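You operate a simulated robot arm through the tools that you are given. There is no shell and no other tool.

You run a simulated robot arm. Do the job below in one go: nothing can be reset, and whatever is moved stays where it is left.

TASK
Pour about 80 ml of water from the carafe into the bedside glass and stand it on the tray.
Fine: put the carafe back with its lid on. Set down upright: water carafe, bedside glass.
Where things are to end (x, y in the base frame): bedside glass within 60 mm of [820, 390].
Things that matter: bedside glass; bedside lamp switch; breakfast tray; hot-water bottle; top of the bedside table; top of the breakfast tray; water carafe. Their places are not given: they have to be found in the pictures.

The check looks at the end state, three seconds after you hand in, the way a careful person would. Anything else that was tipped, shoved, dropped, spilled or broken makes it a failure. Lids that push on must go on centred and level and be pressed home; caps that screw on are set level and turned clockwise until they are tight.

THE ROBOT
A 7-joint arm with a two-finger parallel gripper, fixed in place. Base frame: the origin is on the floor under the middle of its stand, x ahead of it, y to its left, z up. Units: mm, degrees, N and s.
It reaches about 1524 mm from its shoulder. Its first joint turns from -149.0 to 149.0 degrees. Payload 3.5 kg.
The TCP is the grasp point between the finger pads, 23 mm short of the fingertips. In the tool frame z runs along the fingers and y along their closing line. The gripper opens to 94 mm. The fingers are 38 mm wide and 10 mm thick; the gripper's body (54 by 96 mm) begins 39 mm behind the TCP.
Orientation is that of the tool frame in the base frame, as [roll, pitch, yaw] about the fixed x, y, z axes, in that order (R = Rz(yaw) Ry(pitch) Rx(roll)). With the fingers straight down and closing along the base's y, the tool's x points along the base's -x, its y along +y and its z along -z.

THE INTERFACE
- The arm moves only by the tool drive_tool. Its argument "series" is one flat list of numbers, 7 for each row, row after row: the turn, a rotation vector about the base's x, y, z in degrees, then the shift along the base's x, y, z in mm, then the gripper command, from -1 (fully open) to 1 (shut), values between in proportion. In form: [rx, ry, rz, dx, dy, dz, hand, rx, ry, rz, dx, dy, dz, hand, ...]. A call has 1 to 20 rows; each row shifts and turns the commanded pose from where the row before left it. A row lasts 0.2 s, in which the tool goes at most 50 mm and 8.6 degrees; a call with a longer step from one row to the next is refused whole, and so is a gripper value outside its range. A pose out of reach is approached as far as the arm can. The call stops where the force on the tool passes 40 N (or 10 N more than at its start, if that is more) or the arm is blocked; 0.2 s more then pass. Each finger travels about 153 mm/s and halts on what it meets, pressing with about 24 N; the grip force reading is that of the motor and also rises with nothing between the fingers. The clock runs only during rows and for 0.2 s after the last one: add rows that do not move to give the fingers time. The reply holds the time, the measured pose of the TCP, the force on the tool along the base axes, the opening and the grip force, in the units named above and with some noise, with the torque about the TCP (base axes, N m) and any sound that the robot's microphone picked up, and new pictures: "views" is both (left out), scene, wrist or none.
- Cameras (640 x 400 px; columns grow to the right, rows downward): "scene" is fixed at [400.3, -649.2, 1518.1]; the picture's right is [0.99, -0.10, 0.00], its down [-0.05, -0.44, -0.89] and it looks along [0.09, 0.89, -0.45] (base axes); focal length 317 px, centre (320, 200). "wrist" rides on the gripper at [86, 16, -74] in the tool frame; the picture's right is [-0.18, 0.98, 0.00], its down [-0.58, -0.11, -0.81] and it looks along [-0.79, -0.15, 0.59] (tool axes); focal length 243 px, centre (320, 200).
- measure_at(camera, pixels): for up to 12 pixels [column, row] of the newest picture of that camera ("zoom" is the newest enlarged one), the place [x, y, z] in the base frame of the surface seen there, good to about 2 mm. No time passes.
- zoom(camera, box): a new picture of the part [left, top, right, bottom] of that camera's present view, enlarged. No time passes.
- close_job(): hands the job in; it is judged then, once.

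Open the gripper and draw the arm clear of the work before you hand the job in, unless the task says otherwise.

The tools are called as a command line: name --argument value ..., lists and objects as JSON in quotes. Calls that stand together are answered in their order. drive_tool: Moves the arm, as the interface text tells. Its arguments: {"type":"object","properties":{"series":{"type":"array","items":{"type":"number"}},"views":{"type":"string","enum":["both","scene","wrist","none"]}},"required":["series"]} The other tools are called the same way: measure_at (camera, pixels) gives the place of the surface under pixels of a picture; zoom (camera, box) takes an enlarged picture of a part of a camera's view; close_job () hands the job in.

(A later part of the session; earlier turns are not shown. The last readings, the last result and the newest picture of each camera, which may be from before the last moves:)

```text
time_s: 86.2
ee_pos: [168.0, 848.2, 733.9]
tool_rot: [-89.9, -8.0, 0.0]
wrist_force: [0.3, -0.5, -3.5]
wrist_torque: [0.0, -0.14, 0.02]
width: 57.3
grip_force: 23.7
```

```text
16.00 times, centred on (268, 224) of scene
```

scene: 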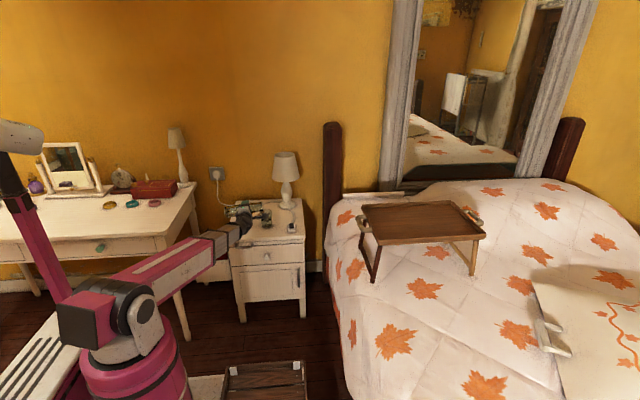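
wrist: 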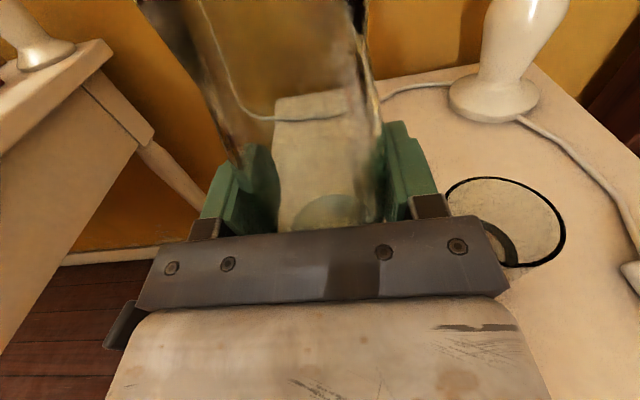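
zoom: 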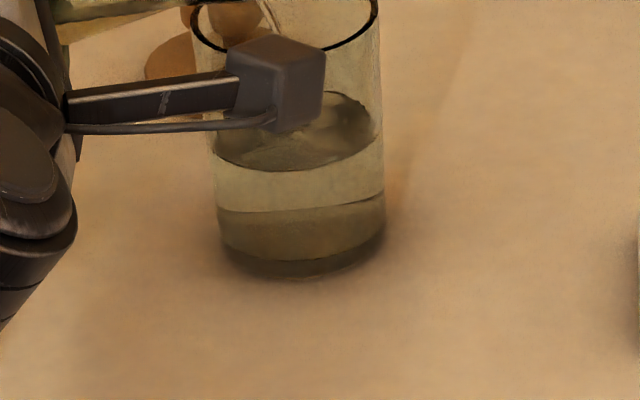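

The stream has just restarted. I hold 0.4 s more and then tilt back smoothly.

drive_tool --series '[0, 0, 0, 0, 0, 0, 1, 0, -1.5, 0, 0, 0, 0, 1, 0, -3, 0, 0, 0, 0, 1, 0, -4, 0, 0, 0, 0, 1, 0, -4, 0, 0, 0, 0, 1, 0, -3, 0, 0, 0, 0, 1, 0, -1.5, 0, 0, 0, 0, 1, 0, 0, 0, 0, 0, 0, 1, 0, 0, 0, 0, 0, 0, 1, 0, 0, 0, 0, 0, 0, 1]' --views "scene"

zoom --camera "scene" --box '[258, 215, 278, 232]'

zoom --camera "scene" --box '[225, 185, 285, 235]'

```text
time_s: 88.4
ee_pos: [166.2, 847.8, 732.3]
tool_rot: [-90.0, -25.0, 0.0]
wrist_force: [0.1, 0.0, -3.5]
wrist_torque: [0.0, -0.16, 0.04]
width: 57.1
grip_force: 23.5
```

scene: 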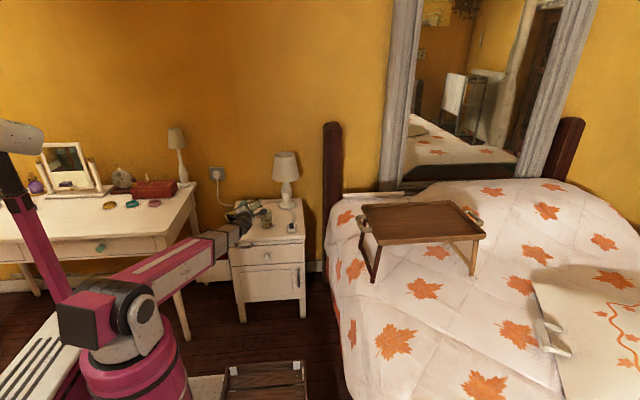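

```text
16.00 times, centred on (268, 224) of scene
```

zoom: 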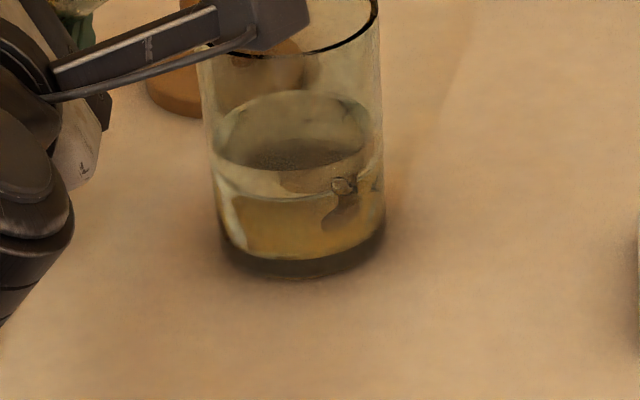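

```text
8.00 times, centred on (255, 210) of scene
```

zoom: 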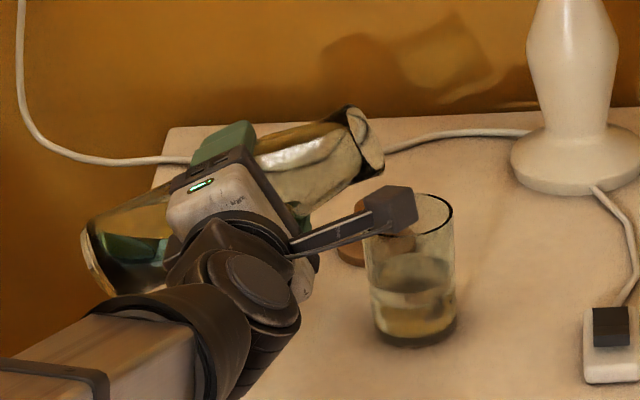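

The surface rose a little more (back edge zoom row ≈90). I bring the carafe upright again and re-measure from above.

drive_tool --series '[0, -2, 0, 0, 0, 2, 1, 0, -4, 0, 0, 0, 4, 1, 0, -5, 0, 0, 0, 5, 1, 0, -5, 0, 0, 0, 5, 1, 0, -5, 0, 0, 0, 5, 1, 0, -5, 0, 0, 0, 4, 1, 0, -5, 0, 0, 0, 0, 1, 0, -5, 0, 0, 0, 0, 1, 0, -5, 0, 0, 0, 0, 1, 0, -5, 0, 0, 0, 0, 1, 0, -5, 0, 0, 0, 0, 1, 0, -5, 0, 0, 0, 0, 1, 0, -4, 0, 0, 0, 0, 1, 0, -3, 0, 0, 0, 0, 1, 0, -2, 0, 0, 0, 0, 1, 0, 0, 0, 0, 0, 0, 1, 0, 0, 0, 0, 0, 0, 1]' --views "both"

zoom --camera "wrist" --box '[480, 215, 540, 270]'

measure_at --camera "zoom" --pixels '[[180, 180], [200, 210], [210, 240], [230, 270], [240, 300], [250, 320], [280, 250], [290, 330], [240, 200], [320, 250], [230, 140], [300, 300]]'

```text
time_s: 92.0
ee_pos: [165.7, 849.8, 757.6]
tool_rot: [-20.6, -90.0, -69.3]
wrist_force: [-1.0, -0.4, -3.1]
wrist_torque: [0.02, 0.02, 0.02]
width: 57.0
grip_force: 23.6
```

scene: 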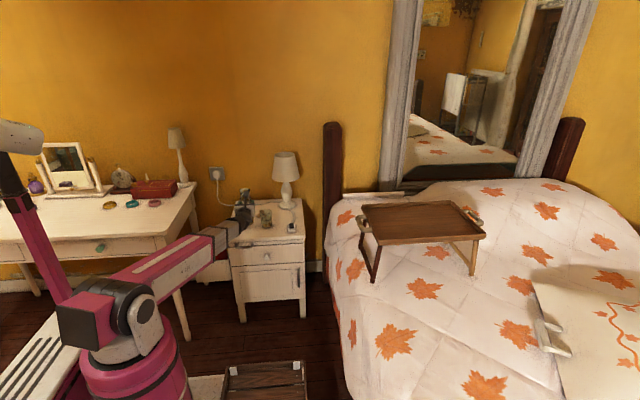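
wrist: 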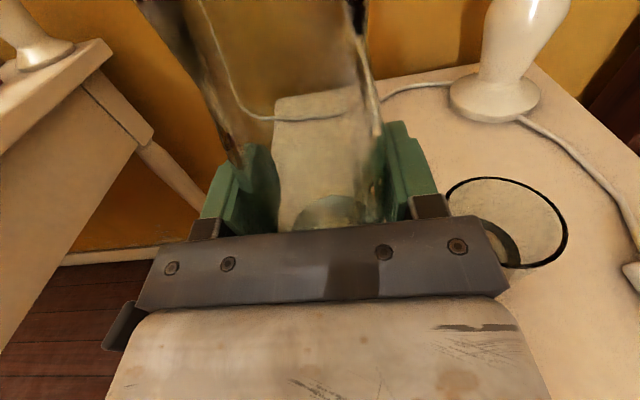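

```text
7.27 times, centred on (510, 242) of wrist
```

zoom: 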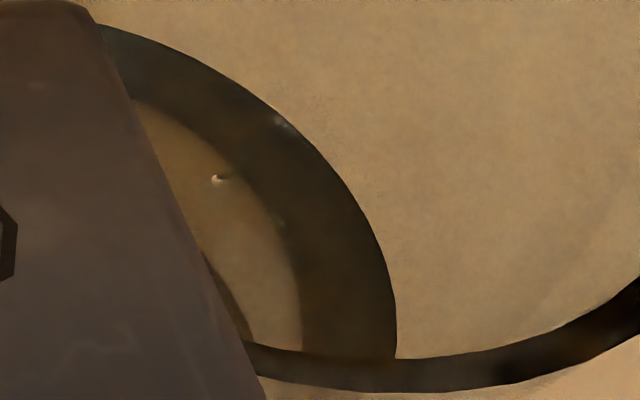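

```text
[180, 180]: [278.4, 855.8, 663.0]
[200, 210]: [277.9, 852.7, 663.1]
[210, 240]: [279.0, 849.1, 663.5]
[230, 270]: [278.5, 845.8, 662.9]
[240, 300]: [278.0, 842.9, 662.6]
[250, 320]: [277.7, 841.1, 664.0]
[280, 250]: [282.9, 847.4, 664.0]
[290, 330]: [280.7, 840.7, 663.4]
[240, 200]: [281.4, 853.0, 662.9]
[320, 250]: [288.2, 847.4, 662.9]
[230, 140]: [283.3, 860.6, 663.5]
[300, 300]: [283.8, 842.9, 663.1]
```

The level now reads z≈663.2, about 77 ml — right on "about 80". I carry the carafe slowly back to its original spot (TCP (137,1053)), still ~27 mm above the table.

drive_tool --series '[0, 0, 0, -4, 4, 0, 1, 0, 0, 0, -8, 8, 0, 1, 0, 0, 0, -8, 14, 0, 1, 0, 0, 0, -6, 20, 0, 1, 0, 0, 0, -4, 25, 0, 1, 0, 0, 0, 0, 25, 0, 1, 0, 0, 0, 0, 25, 0, 1, 0, 0, 0, 0, 25, 0, 1, 0, 0, 0, 0, 20, 0, 1, 0, 0, 0, 0, 16, 0, 1, 0, 0, 0, 0, 12, 0, 1, 0, 0, 0, 0, 7, 0, 1, 0, 0, 0, 0, 4, 0, 1, 0, 0, 0, 0, 0, 0, 1, 0, 0, 0, 0, 0, 0, 1]' --views "both"

zoom --camera "scene" --box '[232, 165, 260, 215]'

```text
time_s: 95.2
ee_pos: [136.8, 1053.7, 758.2]
tool_rot: [-148.7, -90.0, 58.7]
wrist_force: [0.1, -0.4, -3.6]
wrist_torque: [0.01, 0.03, -0.01]
width: 57.4
grip_force: 23.7
```

scene: 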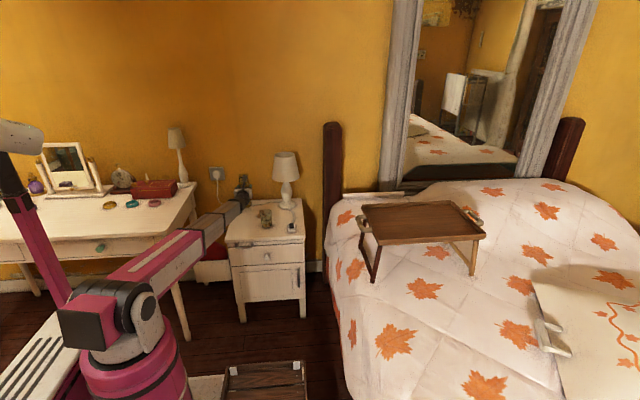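
wrist: 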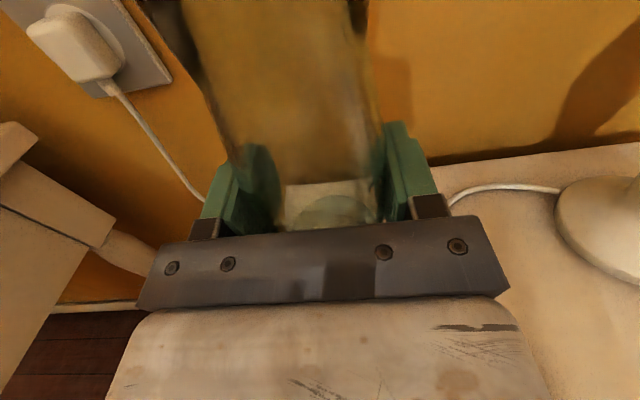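

```text
8.00 times, centred on (246, 190) of scene
```

zoom: 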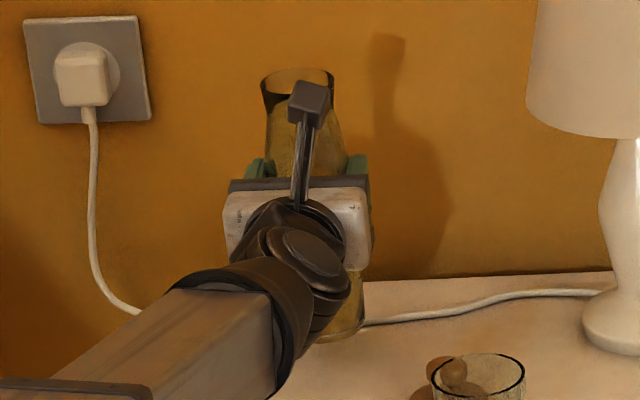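

The carafe is back over its spot. I measure its rim (zoom (262,82), (333,80), back (298,68)) to get height, centre and level.

measure_at --camera "zoom" --pixels '[[262, 80], [262, 83], [263, 86], [332, 76], [333, 80], [333, 84], [290, 68], [300, 68], [310, 69], [275, 96], [268, 92], [325, 73]]'

```text
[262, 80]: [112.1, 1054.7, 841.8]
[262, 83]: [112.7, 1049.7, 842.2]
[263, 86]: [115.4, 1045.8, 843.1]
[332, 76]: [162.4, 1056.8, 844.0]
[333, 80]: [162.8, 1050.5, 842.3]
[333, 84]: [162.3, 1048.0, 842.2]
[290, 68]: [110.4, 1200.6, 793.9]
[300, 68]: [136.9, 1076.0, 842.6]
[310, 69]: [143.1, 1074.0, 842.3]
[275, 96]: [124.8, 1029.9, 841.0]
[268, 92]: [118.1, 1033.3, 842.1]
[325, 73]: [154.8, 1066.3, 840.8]
```

The rim is level at z≈842.2 centred (137.4,1052), so the base is ~27 mm above the table. I lower 23 mm slowly with a 2 mm correction in y, then approach contact in small steps.

drive_tool --series '[0, 0, 0, -0.5, 1, -3, 1, 0, 0, 0, -0.5, 1, -5, 1, 0, 0, 0, 0, 0, -6, 1, 0, 0, 0, 0, 0, -5, 1, 0, 0, 0, 0, 0, -4, 1, 0, 0, 0, 0, 0, 0, 1]' --views "none"

drive_tool --series '[0, 0, 0, 0, 0, -1.5, 1, 0, 0, 0, 0, 0, 0, 1]' --views "none"

drive_tool --series '[0, 0, 0, 0, 0, -1, 1, 0, 0, 0, 0, 0, 0, 1]' --views "none"

```text
time_s: 96.6
ee_pos: [134.7, 1055.6, 735.3]
tool_rot: [41.7, -89.9, -131.5]
wrist_force: [0.0, -0.3, -3.4]
wrist_torque: [0.03, -0.02, -0.02]
width: 56.6
grip_force: 24.4
```

```text
time_s: 97.2
ee_pos: [134.2, 1056.6, 735.1]
tool_rot: [-160.4, -89.9, 70.4]
wrist_force: [0.8, 0.0, -3.8]
wrist_torque: [0.03, 0.06, 0.02]
width: 57.2
grip_force: 24.0
```

```text
time_s: 97.8
ee_pos: [135.1, 1055.2, 734.3]
tool_rot: [26.6, -90.0, -116.6]
wrist_force: [0.3, -0.2, -3.4]
wrist_torque: [0.0, -0.01, 0.0]
width: 57.1
grip_force: 24.1
```

No contact yet (Fz≈−3.4, its weight). I continue down in 1 mm steps.

drive_tool --series '[0, 0, 0, 0, 0, -1, 1, 0, 0, 0, 0, 0, 0, 1]' --views "none"

drive_tool --series '[0, 0, 0, 0, 0, -0.8, 1, 0, 0, 0, 0, 0, 0, 1]' --views "none"

drive_tool --series '[0, 0, 0, 0, 0, -0.8, 1, 0, 0, 0, 0, 0, 0, 1]' --views "scene"

zoom --camera "scene" --box '[232, 165, 260, 215]'

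```text
time_s: 98.4
ee_pos: [136.0, 1054.8, 732.7]
tool_rot: [-13.4, -89.8, -76.6]
wrist_force: [-0.9, -2.1, 7.0]
wrist_torque: [-0.5, 0.01, 0.0]
width: 57.0
grip_force: 23.7
```

```text
time_s: 99.0
ee_pos: [135.7, 1055.8, 730.1]
tool_rot: [106.9, -90.0, 163.2]
wrist_force: [-0.3, -0.4, 8.7]
wrist_torque: [-0.02, 0.02, 0.11]
width: 55.2
grip_force: 23.7
```

```text
time_s: 99.6
ee_pos: [135.3, 1055.5, 730.6]
tool_rot: [-41.2, -90.0, -48.7]
wrist_force: [-5.5, -2.3, 11.6]
wrist_torque: [-0.17, 0.3, -0.06]
width: 55.1
grip_force: 23.6
```

scene: 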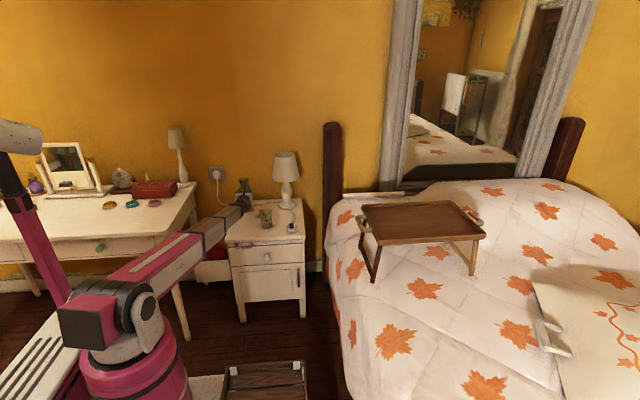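

```text
8.00 times, centred on (246, 190) of scene
```

zoom: 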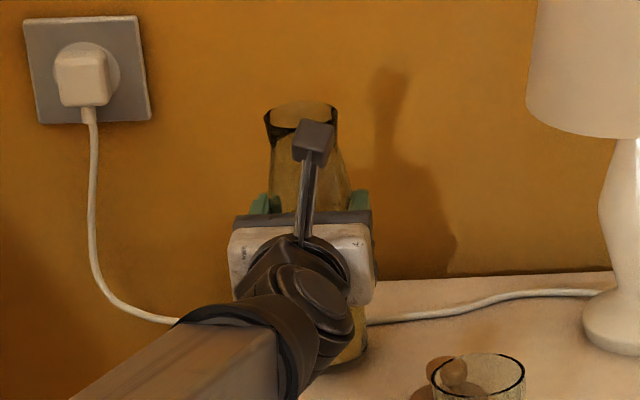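

The carafe is in contact with the table (Fz +7 to +11 N). I relieve 1.5 mm and then open the fingers gradually.

drive_tool --series '[0, 0, 0, 0, 0, 1.2, 1, 0, 0, 0, 0, 0, 0, 1]' --views "none"

drive_tool --series '[0, 0, 0, 0, 0, 0, -0.2, 0, 0, 0, 0, 0, 0, -0.25, 0, 0, 0, 0, 0, 0, -0.35, 0, 0, 0, 0, 0, 0, -0.6, 0, 0, 0, 0, 0, 0, -1, 0, 0, 0, 0, 0, 0, -1]' --views "both"

zoom --camera "scene" --box '[232, 165, 260, 215]'

```text
time_s: 100.2
ee_pos: [137.3, 1055.6, 730.9]
tool_rot: [164.2, -90.0, 105.9]
wrist_force: [0.6, 0.0, -4.1]
wrist_torque: [-0.02, 0.01, -0.02]
width: 55.4
grip_force: 24.2
```

```text
time_s: 101.6
ee_pos: [137.2, 1055.2, 731.0]
tool_rot: [47.7, -90.0, -137.8]
wrist_force: [-0.3, -0.9, 0.0]
wrist_torque: [-0.01, -0.03, 0.02]
width: 94.1
grip_force: 0.2
```

scene: 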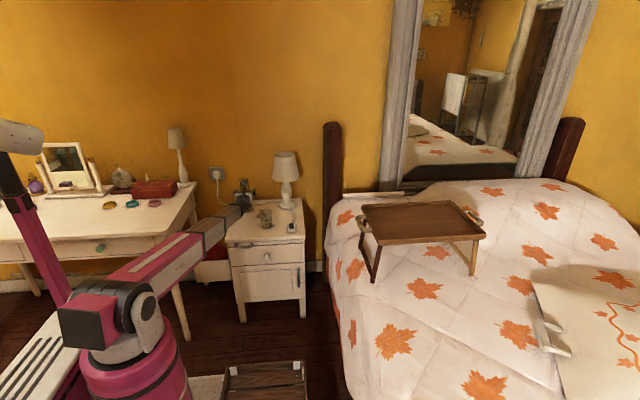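
wrist: 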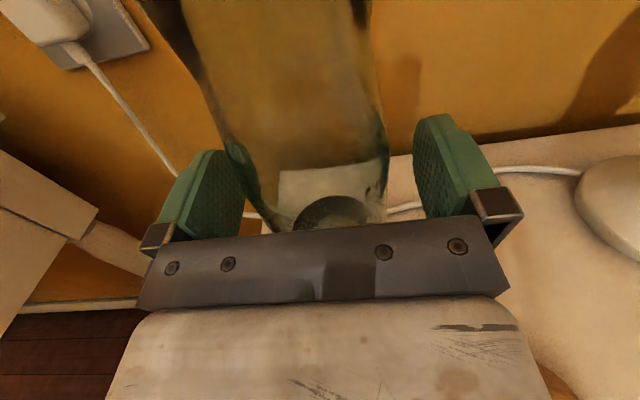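

```text
8.00 times, centred on (246, 190) of scene
```

zoom: 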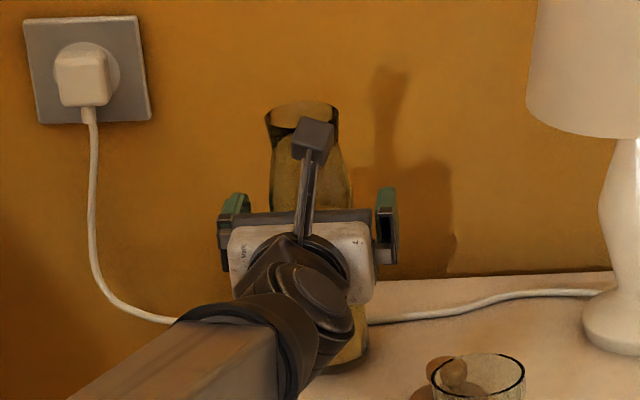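

The fingers are open and the carafe stands by itself. I back straight out along −y.

drive_tool --series '[0, 0, 0, 0, -6, 0, -1, 0, 0, 0, 0, -14, 0, -1, 0, 0, 0, 0, -25, 0, -1, 0, 0, 0, 0, -35, 0, -1, 0, 0, 0, 0, -35, 0, -1, 0, 0, 0, 0, -25, 0, -1, 0, 0, 0, 0, 0, 0, -1]' --views "both"

zoom --camera "scene" --box '[215, 165, 295, 235]'

```text
time_s: 103.2
ee_pos: [136.0, 915.1, 731.2]
tool_rot: [-45.7, -90.0, -44.4]
wrist_force: [-0.1, 0.3, -0.2]
wrist_torque: [0.01, 0.01, 0.01]
width: 93.9
grip_force: 0.0
```

scene: 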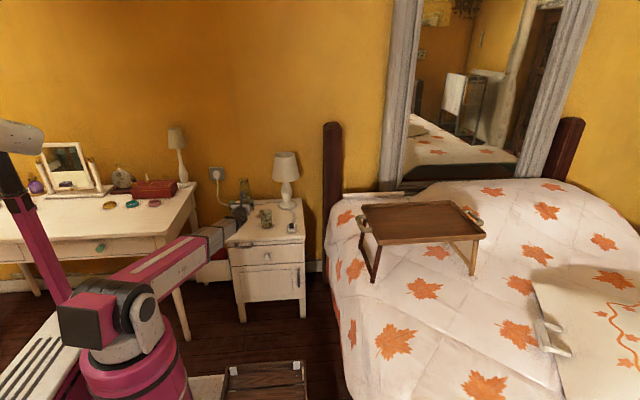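
wrist: 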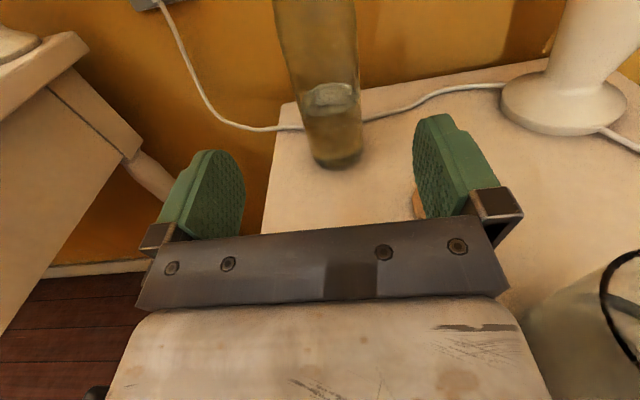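

```text
5.71 times, centred on (255, 200) of scene
```

zoom: 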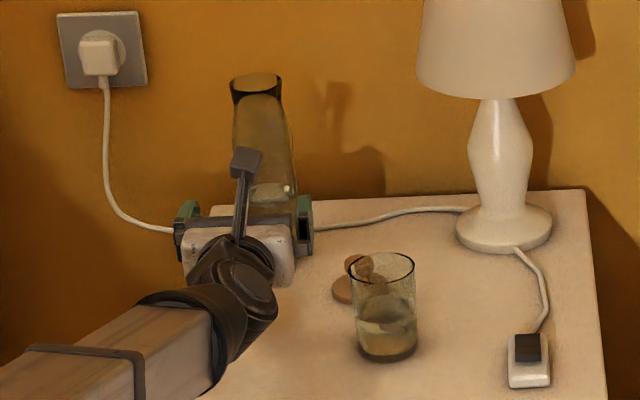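

The carafe stands upright on its spot. I use the wrist view to read its new water line (around (332,108)) as an independent check of the poured volume.

zoom --camera "wrist" --box '[270, 50, 390, 180]'

measure_at --camera "wrist" --pixels '[[332, 90], [332, 100], [333, 105], [333, 110], [334, 115], [335, 120], [340, 160], [305, 110], [362, 108], [310, 150], [362, 150], [325, 60]]'

```text
3.08 times, centred on (330, 115) of wrist
```

zoom: 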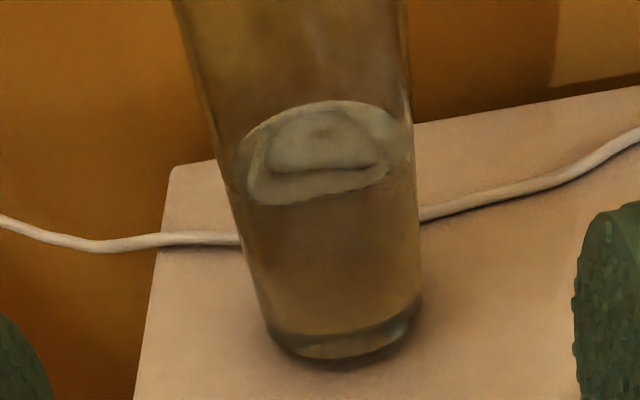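

```text
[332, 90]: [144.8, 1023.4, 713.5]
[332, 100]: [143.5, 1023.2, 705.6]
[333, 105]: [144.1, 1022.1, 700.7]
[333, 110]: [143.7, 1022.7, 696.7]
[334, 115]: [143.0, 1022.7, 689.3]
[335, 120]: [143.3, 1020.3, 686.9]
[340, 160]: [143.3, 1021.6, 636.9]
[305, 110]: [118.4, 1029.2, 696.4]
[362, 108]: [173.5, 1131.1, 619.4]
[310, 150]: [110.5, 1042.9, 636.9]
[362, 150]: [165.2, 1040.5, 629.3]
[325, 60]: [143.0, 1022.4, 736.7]
```

The carafe level is now z≈690 versus 722 before (≈75–79 ml poured), consistent. I raise the tool and pitch it back to pointing straight down.

drive_tool --series '[0, 0, 0, 0, -10, 30, -1, 0, 0, 0, 0, -10, 45, -1, 0, 0, 0, 0, -10, 45, -1, 0, 0, 0, 0, -10, 45, -1, -8.2, 0, 0, 0, 0, 5, -1, -8.2, 0, 0, 0, 0, 0, -1, -8.2, 0, 0, 0, 0, 0, -1, -8.2, 0, 0, 0, 0, 0, -1, -8.2, 0, 0, 0, 0, 0, -1, -8.2, 0, 0, 0, 0, 0, -1, -8.2, 0, 0, 0, 0, 0, -1, -8.2, 0, 0, 0, 0, 0, -1, -8.2, 0, 0, 0, 0, 0, -1, -8.2, 0, 0, 0, 0, 0, -1, -8, 0, 0, 0, 0, 0, -1, 0, 0, 0, 0, 0, 0, -1, 0, 0, 0, 0, 0, 0, -1]' --views "scene"

```text
time_s: 106.8
ee_pos: [133.9, 875.6, 900.7]
tool_rot: [180.0, 0.2, 90.1]
wrist_force: [0.3, 0.3, -0.3]
wrist_torque: [0.01, 0.01, 0.03]
width: 94.0
grip_force: 0.1
```

scene: 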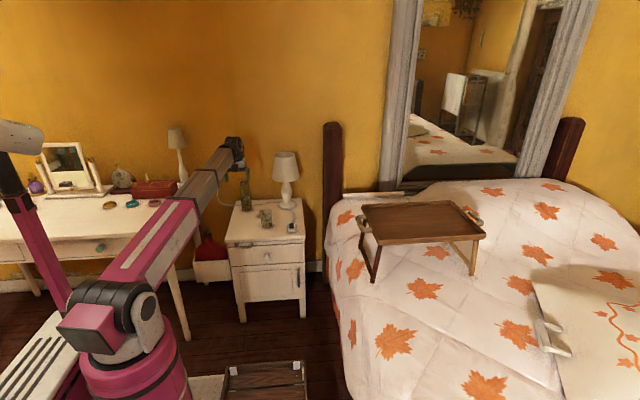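

The tool points down (180,0,90). I yaw back +90° while moving over the lid at (231,964.5), staying at z≈870.

drive_tool --series '[0, 0, 8.2, 8.64, 8.14, -2.7, -1, 0, 0, 8.2, 8.64, 8.14, -2.7, -1, 0, 0, 8.2, 8.64, 8.14, -2.7, -1, 0, 0, 8.2, 8.64, 8.14, -2.7, -1, 0, 0, 8.2, 8.64, 8.14, -2.7, -1, 0, 0, 8.2, 8.64, 8.14, -2.7, -1, 0, 0, 8.2, 8.64, 8.14, -2.7, -1, 0, 0, 8.2, 8.64, 8.14, -2.7, -1, 0, 0, 8.2, 8.64, 8.14, -2.7, -1, 0, 0, 8.2, 8.64, 8.14, -2.7, -1, 0, 0, 8, 8.6, 8.1, -2.7, -1, 0, 0, 0, 0, 0, 0, -1, 0, 0, 0, 0, 0, 0, -1]' --views "both"

zoom --camera "wrist" --box '[180, 0, 380, 120]'

```text
time_s: 109.6
ee_pos: [230.6, 964.2, 870.3]
tool_rot: [179.9, 0.0, 180.0]
wrist_force: [0.3, 0.6, -0.6]
wrist_torque: [0.01, -0.01, -0.01]
width: 94.3
grip_force: 0.1
```

scene: 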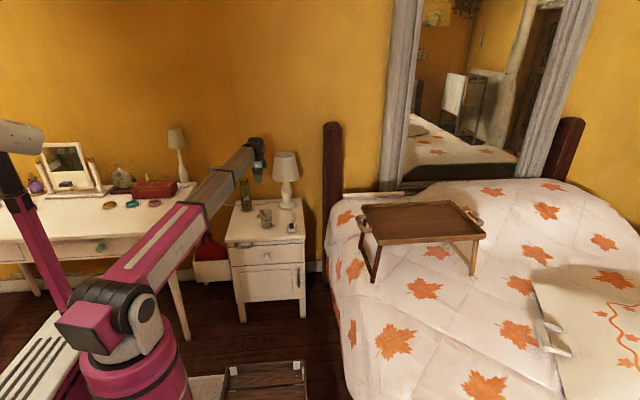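
wrist: 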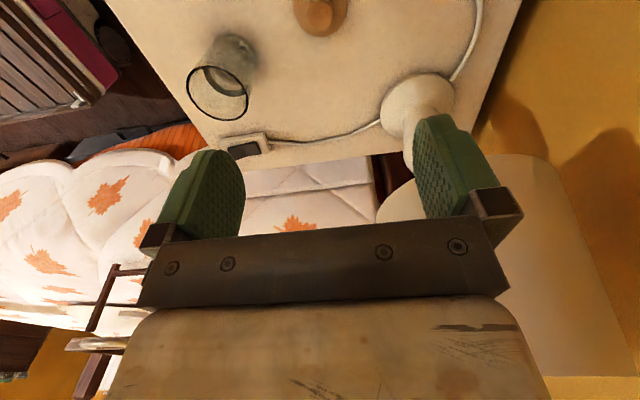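

```text
3.20 times, centred on (280, 60) of wrist
```

zoom: 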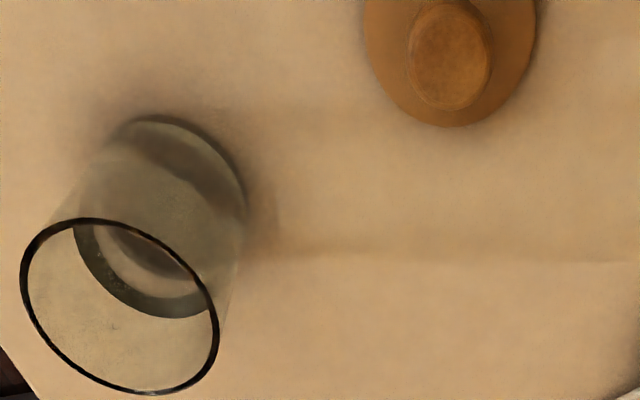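

The lid is right below (wrist (322,15)) and the table around the glass looks dry. I descend over the knob to TCP z≈656 with the fingers open.

measure_at --camera "zoom" --pixels '[[100, 260], [130, 290], [160, 295], [190, 290], [85, 240], [150, 260], [450, 50], [450, 90], [410, 60], [490, 60], [450, 125], [366, 30]]'

drive_tool --series '[0, 0, 0, 0, 0, -30, -1, 0, 0, 0, 0, 0, -40, -1, 0, 0, 0, 0, 0, -40, -1, 0, 0, 0, 0, 0, -40, -1, 0, 0, 0, 0, 0, -30, -1, 0, 0, 0, 0, 0, -20, -1, 0, 0, 0, 0, 0, -9, -1, 0, 0, 0, 0, 0, -5, -1, 0, 0, 0, 0, 0, 0, -0.5, 0, 0, 0, 0, 0, 0, 0.2, 0, 0, 0, 0, 0, 0, 0.3]' --views "wrist"

```text
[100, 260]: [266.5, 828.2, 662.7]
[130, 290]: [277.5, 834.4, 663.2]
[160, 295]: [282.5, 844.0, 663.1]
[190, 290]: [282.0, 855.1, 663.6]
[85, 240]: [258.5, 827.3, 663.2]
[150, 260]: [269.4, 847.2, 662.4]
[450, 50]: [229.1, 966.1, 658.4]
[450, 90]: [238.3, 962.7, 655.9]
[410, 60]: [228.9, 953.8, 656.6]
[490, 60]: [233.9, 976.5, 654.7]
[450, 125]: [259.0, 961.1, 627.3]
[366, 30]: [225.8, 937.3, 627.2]
```

```text
time_s: 112.0
ee_pos: [231.1, 963.3, 657.2]
tool_rot: [180.0, 0.0, -180.0]
wrist_force: [0.1, 0.9, 0.1]
wrist_torque: [-0.02, 0.01, -0.01]
width: 32.8
grip_force: 0.1
```

wrist: 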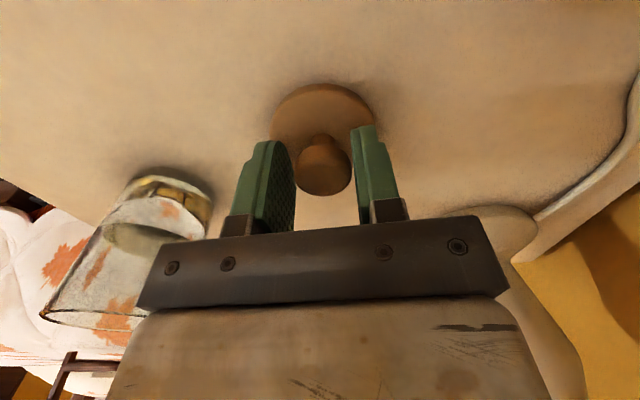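

The knob is between the fingers (wrist (323,165)); the glass level still reads z≈663.1. I close on the knob and lift gently.

drive_tool --series '[0, 0, 0, 0, 0, 0, 0.5, 0, 0, 0, 0, 0, 0, 1, 0, 0, 0, 0, 0, 0, 1, 0, 0, 0, 0, 0, 0, 1]' --views "none"

drive_tool --series '[0, 0, 0, 0, 0, 4, 1, 0, 0, 0, 0, 0, 8, 1, 0, 0, 0, 0, 0, 15, 1, 0, 0, 0, 0, 0, 25, 1, 0, 0, 0, 0, 0, 0, 1]' --views "wrist"

zoom --camera "scene" --box '[225, 175, 295, 235]'

```text
time_s: 113.0
ee_pos: [230.1, 963.7, 656.5]
tool_rot: [-180.0, 0.0, -180.0]
wrist_force: [-0.6, 0.1, 0.5]
wrist_torque: [0.07, 0.0, 0.0]
width: 25.3
grip_force: 23.8
```

```text
time_s: 114.2
ee_pos: [228.9, 964.6, 709.8]
tool_rot: [-180.0, 0.0, -180.0]
wrist_force: [0.3, 0.8, -0.2]
wrist_torque: [0.04, -0.05, 0.0]
width: 25.5
grip_force: 24.3
```

wrist: 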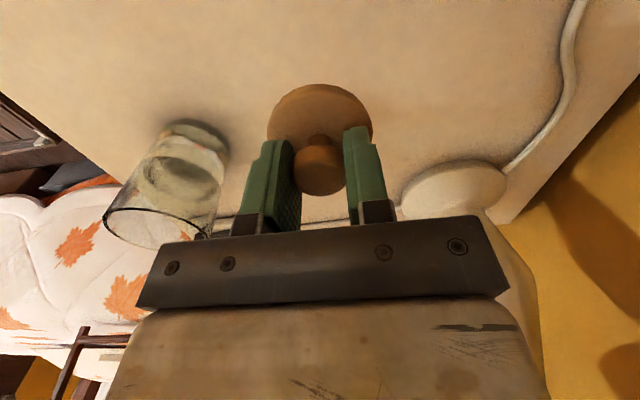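

```text
6.67 times, centred on (260, 205) of scene
```

zoom: 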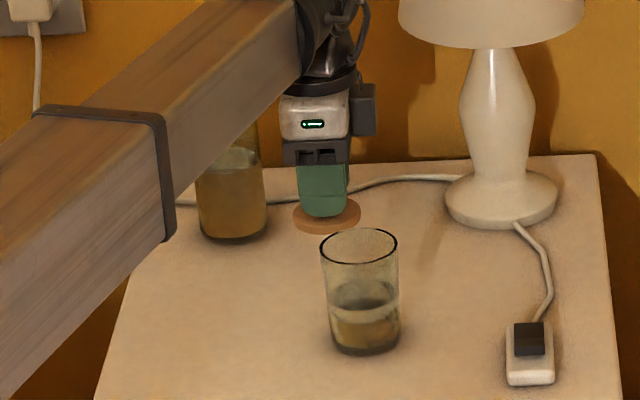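

The lid is held level. I raise it to z≈920, then move toward the carafe mouth.

drive_tool --series '[0, 0, 0, 0, 0, 30, 1, 0, 0, 0, 0, 0, 42, 1, 0, 0, 0, 0, 0, 45, 1, 0, 0, 0, 0, 0, 45, 1, 0, 0, 0, 0, 0, 35, 1, 0, 0, 0, 0, 0, 15, 1, 0, 0, 0, -20, 18, 0, 1, 0, 0, 0, -25, 24, 0, 1, 0, 0, 0, -25, 24, 0, 1, 0, 0, 0, -18, 15, 0, 1, 0, 0, 0, -6, 7, 0, 1, 0, 0, 0, 0, 0, 0, 1, 0, 0, 0, 0, 0, 0, 1]' --views "both"

zoom --camera "wrist" --box '[230, 0, 420, 220]'

```text
time_s: 117.0
ee_pos: [137.1, 1051.8, 920.4]
tool_rot: [180.0, 0.0, 180.0]
wrist_force: [-1.1, -0.1, 0.0]
wrist_torque: [0.0, 0.03, 0.04]
width: 25.4
grip_force: 24.0
```

scene: 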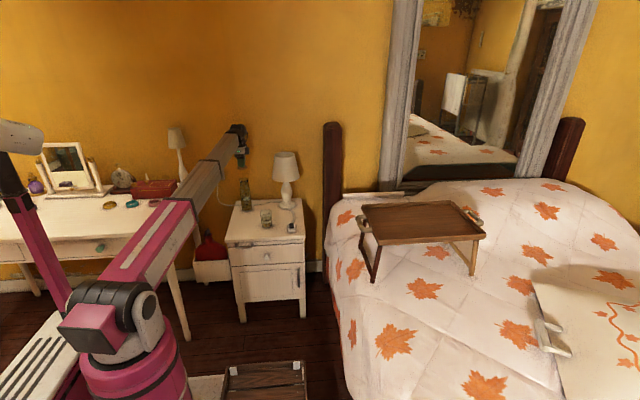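
wrist: 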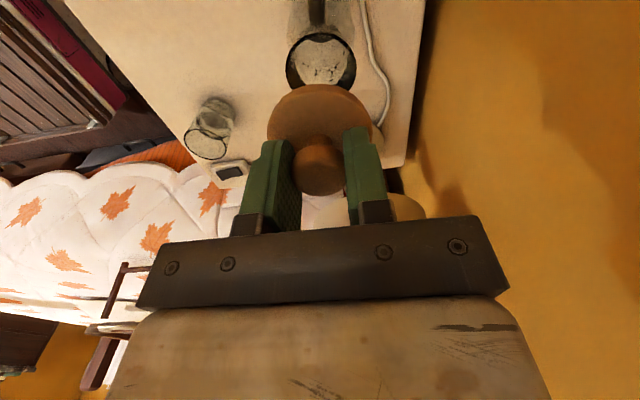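

```text
1.82 times, centred on (325, 110) of wrist
```

zoom: 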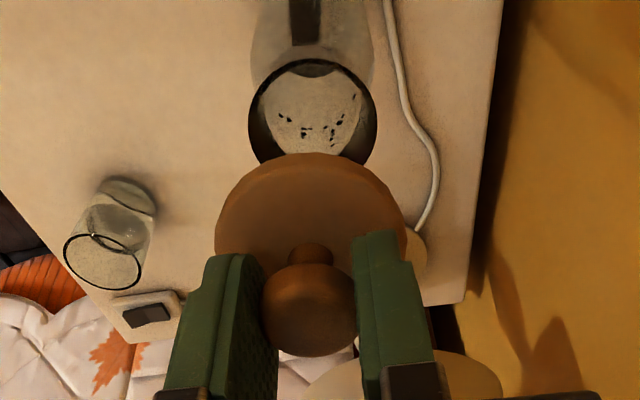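

The mouth is visible behind the lid (wrist ring: left (287,62), right (354,62), top (320,33)). I measure mouth rim and lid edge to align them.

measure_at --camera "zoom" --pixels '[[249, 115], [250, 105], [252, 130], [376, 110], [376, 120], [374, 95], [312, 60], [290, 64], [335, 65], [262, 155], [265, 85], [362, 85]]'

measure_at --camera "zoom" --pixels '[[217, 230], [220, 215], [240, 185], [270, 165], [310, 155], [350, 162], [380, 185], [400, 215], [404, 230], [225, 205], [395, 205], [300, 158]]'

```text
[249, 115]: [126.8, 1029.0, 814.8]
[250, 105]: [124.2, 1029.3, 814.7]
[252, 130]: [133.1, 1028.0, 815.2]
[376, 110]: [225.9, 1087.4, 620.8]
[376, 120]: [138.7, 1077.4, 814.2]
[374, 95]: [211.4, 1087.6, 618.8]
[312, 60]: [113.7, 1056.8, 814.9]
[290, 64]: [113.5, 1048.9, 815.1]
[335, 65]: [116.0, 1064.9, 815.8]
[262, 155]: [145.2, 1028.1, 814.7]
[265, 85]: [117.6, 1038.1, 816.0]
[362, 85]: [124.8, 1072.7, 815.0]
```

```text
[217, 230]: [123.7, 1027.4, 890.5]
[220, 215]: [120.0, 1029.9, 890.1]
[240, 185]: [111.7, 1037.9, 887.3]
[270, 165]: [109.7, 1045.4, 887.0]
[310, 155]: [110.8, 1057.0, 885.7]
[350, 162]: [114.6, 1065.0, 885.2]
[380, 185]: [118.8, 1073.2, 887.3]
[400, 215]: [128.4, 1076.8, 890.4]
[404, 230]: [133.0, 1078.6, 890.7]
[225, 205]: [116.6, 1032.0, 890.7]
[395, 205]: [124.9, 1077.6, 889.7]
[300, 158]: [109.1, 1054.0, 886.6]
```

From the wrist measurements the lid centre is about (135.5,1052) and the mouth centre (137.7,1052.3). I cross-check the mouth in the scene picture.

zoom --camera "scene" --box '[230, 150, 262, 195]'

```text
8.89 times, centred on (246, 172) of scene
```

zoom: 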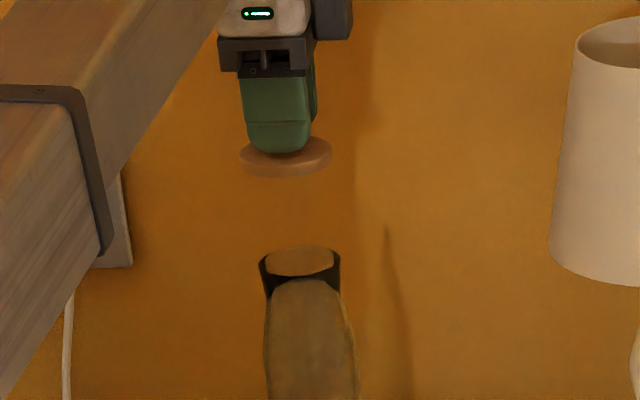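

The lid (239–331, row ≈155) and mouth (260–340, row ≈262) are both clear here; I measure their edges.

measure_at --camera "zoom" --pixels '[[260, 262], [261, 266], [340, 262], [339, 258], [300, 247], [315, 248], [239, 156], [240, 152], [331, 152], [331, 156], [287, 172], [287, 168]]'

```text
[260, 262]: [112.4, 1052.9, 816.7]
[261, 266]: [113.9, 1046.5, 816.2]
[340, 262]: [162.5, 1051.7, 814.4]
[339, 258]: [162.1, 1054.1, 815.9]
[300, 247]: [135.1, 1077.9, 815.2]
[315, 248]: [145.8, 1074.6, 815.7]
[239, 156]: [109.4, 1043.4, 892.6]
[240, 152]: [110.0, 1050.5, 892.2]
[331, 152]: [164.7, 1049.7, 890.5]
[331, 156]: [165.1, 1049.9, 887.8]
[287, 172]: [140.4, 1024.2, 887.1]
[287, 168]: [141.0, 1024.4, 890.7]
```

The two cameras disagree by ~2 mm on the relative x offset, so I take finer measurements on enlarged views of the mouth ring and the lid edge.

zoom --camera "wrist" --box '[280, 25, 362, 90]'

measure_at --camera "zoom" --pixels '[[70, 180], [62, 220], [70, 270], [90, 330], [110, 120], [160, 80], [220, 55], [300, 40], [380, 60], [450, 105], [510, 170], [540, 230]]'

```text
6.15 times, centred on (321, 58) of wrist
```

zoom: 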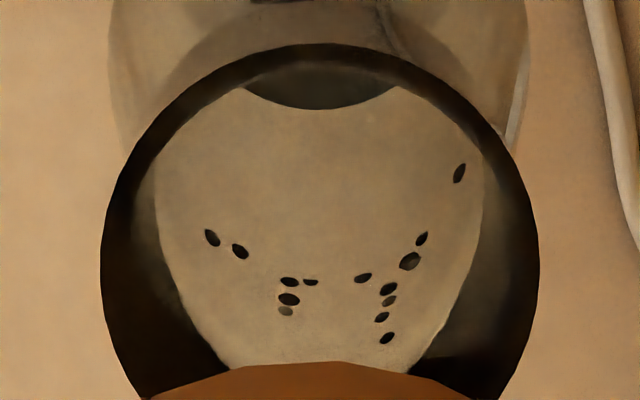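

```text
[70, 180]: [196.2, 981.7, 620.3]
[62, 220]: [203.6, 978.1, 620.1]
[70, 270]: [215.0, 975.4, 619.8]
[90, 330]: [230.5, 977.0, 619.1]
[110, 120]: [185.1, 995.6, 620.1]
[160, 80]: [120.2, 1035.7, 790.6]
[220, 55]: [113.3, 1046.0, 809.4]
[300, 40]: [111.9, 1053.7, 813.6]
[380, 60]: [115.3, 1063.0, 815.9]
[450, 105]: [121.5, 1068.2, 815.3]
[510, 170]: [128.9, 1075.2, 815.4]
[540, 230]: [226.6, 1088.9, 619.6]
```

Using pixel geometry in both pictures, the mouth centre lies about +1.9 mm in x and +0.8 mm in y from the held lid. I apply that shift and descend to just above the rim (TCP z≈857).

drive_tool --series '[0, 0, 0, 1.9, 0.8, -10, 1, 0, 0, 0, 0, 0, -20, 1, 0, 0, 0, 0, 0, -18, 1, 0, 0, 0, 0, 0, -10, 1, 0, 0, 0, 0, 0, -5, 1, 0, 0, 0, 0, 0, 0, 1, 0, 0, 0, 0, 0, 0, 1]' --views "both"

zoom --camera "scene" --box '[232, 160, 260, 195]'

zoom --camera "wrist" --box '[250, 50, 390, 200]'

```text
time_s: 118.6
ee_pos: [138.8, 1053.8, 858.7]
tool_rot: [-180.0, 0.0, -180.0]
wrist_force: [0.3, 0.1, 0.2]
wrist_torque: [0.01, 0.01, -0.01]
width: 25.5
grip_force: 24.0
```

scene: 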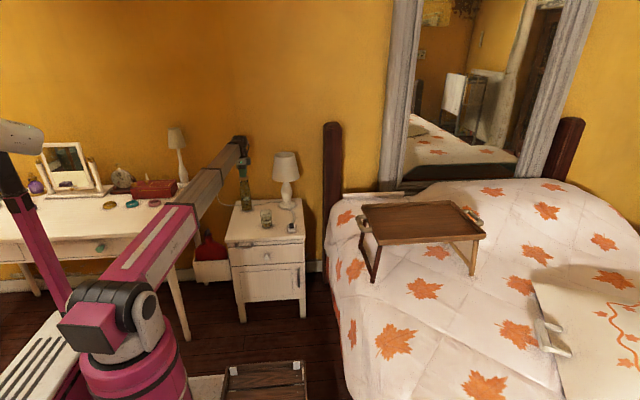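
wrist: 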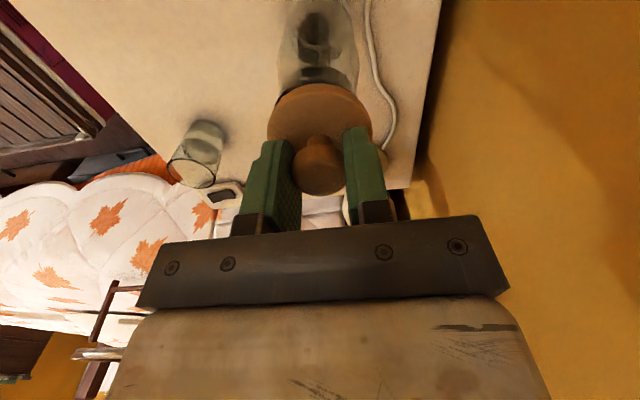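

```text
11.43 times, centred on (246, 178) of scene
```

zoom: 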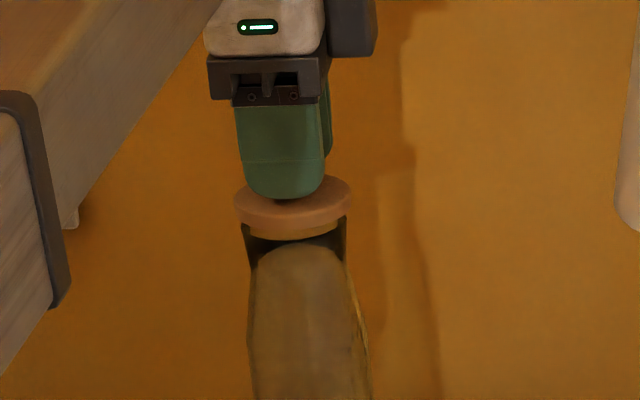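

```text
2.67 times, centred on (320, 125) of wrist
```

zoom: 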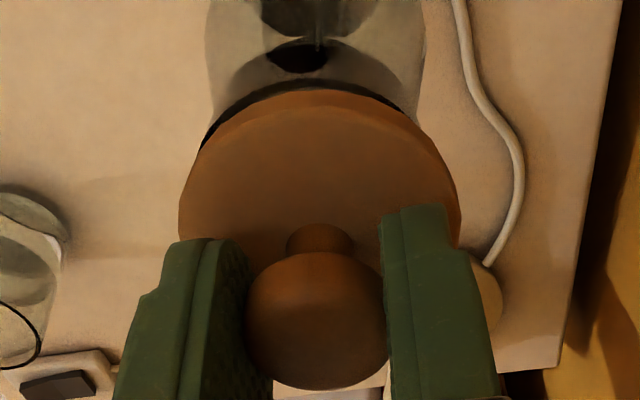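

The lid sits just above the mouth, aligned within about 1 mm in both views. I trim −0.4 mm in x and y, and lower in small steps watching force and sound.

drive_tool --series '[0, 0, 0, -0.4, -0.4, -2, 1, 0, 0, 0, 0, 0, -2, 1, 0, 0, 0, 0, 0, 0, 1]' --views "none"

drive_tool --series '[0, 0, 0, 0, 0, -1, 1, 0, 0, 0, 0, 0, 0, 1]' --views "none"

drive_tool --series '[0, 0, 0, 0, 0, -1, 1, 0, 0, 0, 0, 0, 0, 1]' --views "none"

```text
time_s: 119.4
ee_pos: [136.7, 1052.8, 854.4]
tool_rot: [-180.0, -0.1, 179.9]
wrist_force: [0.1, -0.1, 0.3]
wrist_torque: [0.03, -0.01, 0.0]
width: 25.3
grip_force: 23.3
```

```text
time_s: 120.0
ee_pos: [138.4, 1052.6, 854.5]
tool_rot: [180.0, 0.0, -179.9]
wrist_force: [-0.1, -0.9, -1.1]
wrist_torque: [0.0, 0.01, -0.03]
width: 25.6
grip_force: 24.0
```

```text
time_s: 120.6
ee_pos: [138.5, 1052.7, 853.3]
tool_rot: [180.0, 0.0, -179.9]
wrist_force: [-1.0, 0.1, -0.3]
wrist_torque: [-0.02, 0.0, -0.03]
width: 25.6
grip_force: 24.1
```

No contact yet at commanded z≈851.4. I continue 1 mm at a time.

drive_tool --series '[0, 0, 0, 0, 0, -1, 1, 0, 0, 0, 0, 0, 0, 1]' --views "none"

drive_tool --series '[0, 0, 0, 0, 0, -1, 1, 0, 0, 0, 0, 0, 0, 1]' --views "none"

```text
time_s: 121.2
ee_pos: [139.0, 1052.5, 852.7]
tool_rot: [-179.9, 0.0, 180.0]
wrist_force: [-1.0, -1.0, 10.2]
wrist_torque: [0.05, 0.04, -0.02]
width: 25.8
grip_force: 23.3
```

```text
time_s: 121.8
ee_pos: [139.2, 1052.7, 852.0]
tool_rot: [179.9, 0.0, 180.0]
wrist_force: [-0.1, -0.2, 23.2]
wrist_torque: [0.01, 0.04, 0.0]
width: 25.3
grip_force: 23.9
```

Contact is balanced (Fz 23 N, torque near zero). I press a bit more to seat it.

drive_tool --series '[0, 0, 0, 0, 0, -0.7, 1, 0, 0, 0, 0, 0, 0, 1]' --views "none"

drive_tool --series '[0, 0, 0, 0, 0, -0.5, 1, 0, 0, 0, 0, 0, 0, 1]' --views "both"

zoom --camera "scene" --box '[232, 160, 260, 195]'

```text
time_s: 122.4
ee_pos: [137.9, 1052.3, 851.0]
tool_rot: [179.9, 0.0, 179.9]
wrist_force: [-1.2, 0.8, 30.4]
wrist_torque: [0.01, 0.0, -0.01]
width: 25.7
grip_force: 24.2
```

```text
time_s: 123.0
ee_pos: [139.8, 1051.5, 851.3]
tool_rot: [179.9, 0.1, 180.0]
wrist_force: [-1.3, 2.1, 33.8]
wrist_torque: [0.05, -0.01, 0.01]
width: 25.7
grip_force: 23.8
```

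scene: 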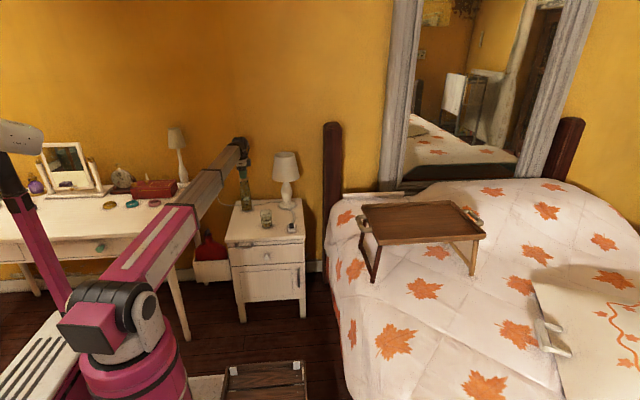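
wrist: 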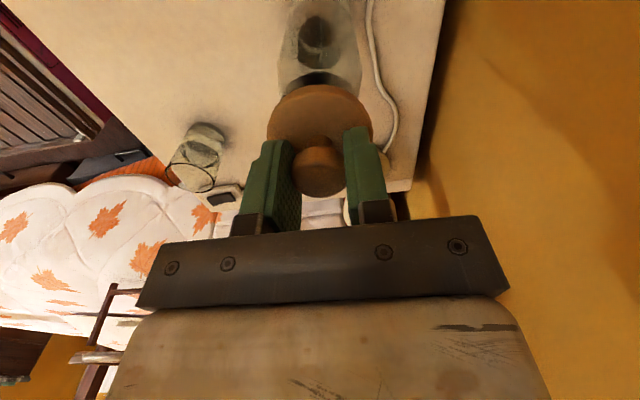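

```text
11.43 times, centred on (246, 178) of scene
```

zoom: 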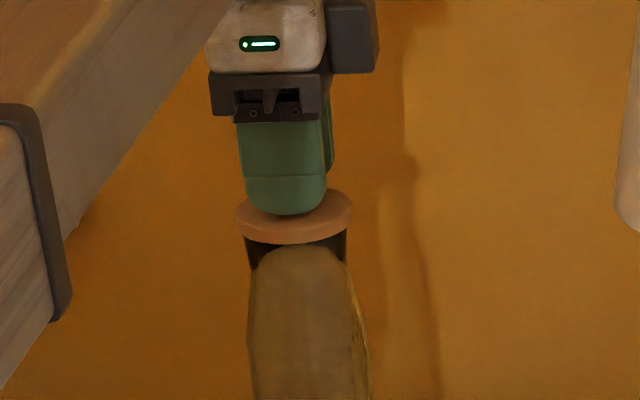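

No snap heard at 34 N. I measure the lid's disc height and edges now to compare with its original seated position (disc top z≈823.4).

zoom --camera "wrist" --box '[250, 70, 390, 200]'

measure_at --camera "zoom" --pixels '[[182, 190], [190, 170], [220, 120], [250, 90], [290, 70], [330, 60], [400, 85], [430, 120], [455, 165], [300, 110], [350, 110], [250, 150]]'

measure_at --camera "scene" --pixels '[[239, 180], [239, 181], [254.5, 179.5], [254.5, 180.5], [246, 182], [247, 183], [240, 182.5], [253.5, 182], [243, 183], [250, 182.5], [253.8, 184], [241, 184]]'

```text
3.08 times, centred on (320, 135) of wrist
```

zoom: 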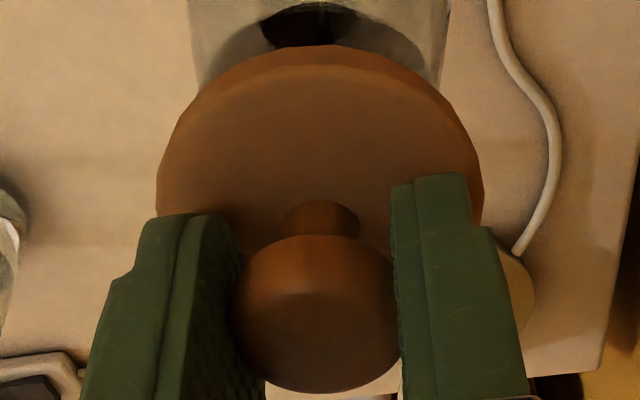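

```text
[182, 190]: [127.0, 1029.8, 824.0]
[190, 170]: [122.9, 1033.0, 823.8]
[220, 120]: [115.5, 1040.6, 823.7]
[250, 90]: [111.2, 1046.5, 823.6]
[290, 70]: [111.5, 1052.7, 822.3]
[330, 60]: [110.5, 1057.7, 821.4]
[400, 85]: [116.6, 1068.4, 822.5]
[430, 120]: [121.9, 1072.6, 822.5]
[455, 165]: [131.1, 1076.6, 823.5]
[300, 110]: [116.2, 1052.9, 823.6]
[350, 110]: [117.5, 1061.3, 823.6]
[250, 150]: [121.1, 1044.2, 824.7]
```

```text
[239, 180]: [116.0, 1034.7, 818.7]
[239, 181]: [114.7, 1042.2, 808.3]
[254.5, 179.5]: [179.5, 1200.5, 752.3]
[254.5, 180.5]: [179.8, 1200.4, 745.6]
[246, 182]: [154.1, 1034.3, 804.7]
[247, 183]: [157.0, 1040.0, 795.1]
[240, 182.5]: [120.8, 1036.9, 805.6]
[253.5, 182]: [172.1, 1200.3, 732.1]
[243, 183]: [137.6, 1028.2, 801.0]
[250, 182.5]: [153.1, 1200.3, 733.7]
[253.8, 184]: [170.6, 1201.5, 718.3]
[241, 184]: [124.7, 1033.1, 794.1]
```

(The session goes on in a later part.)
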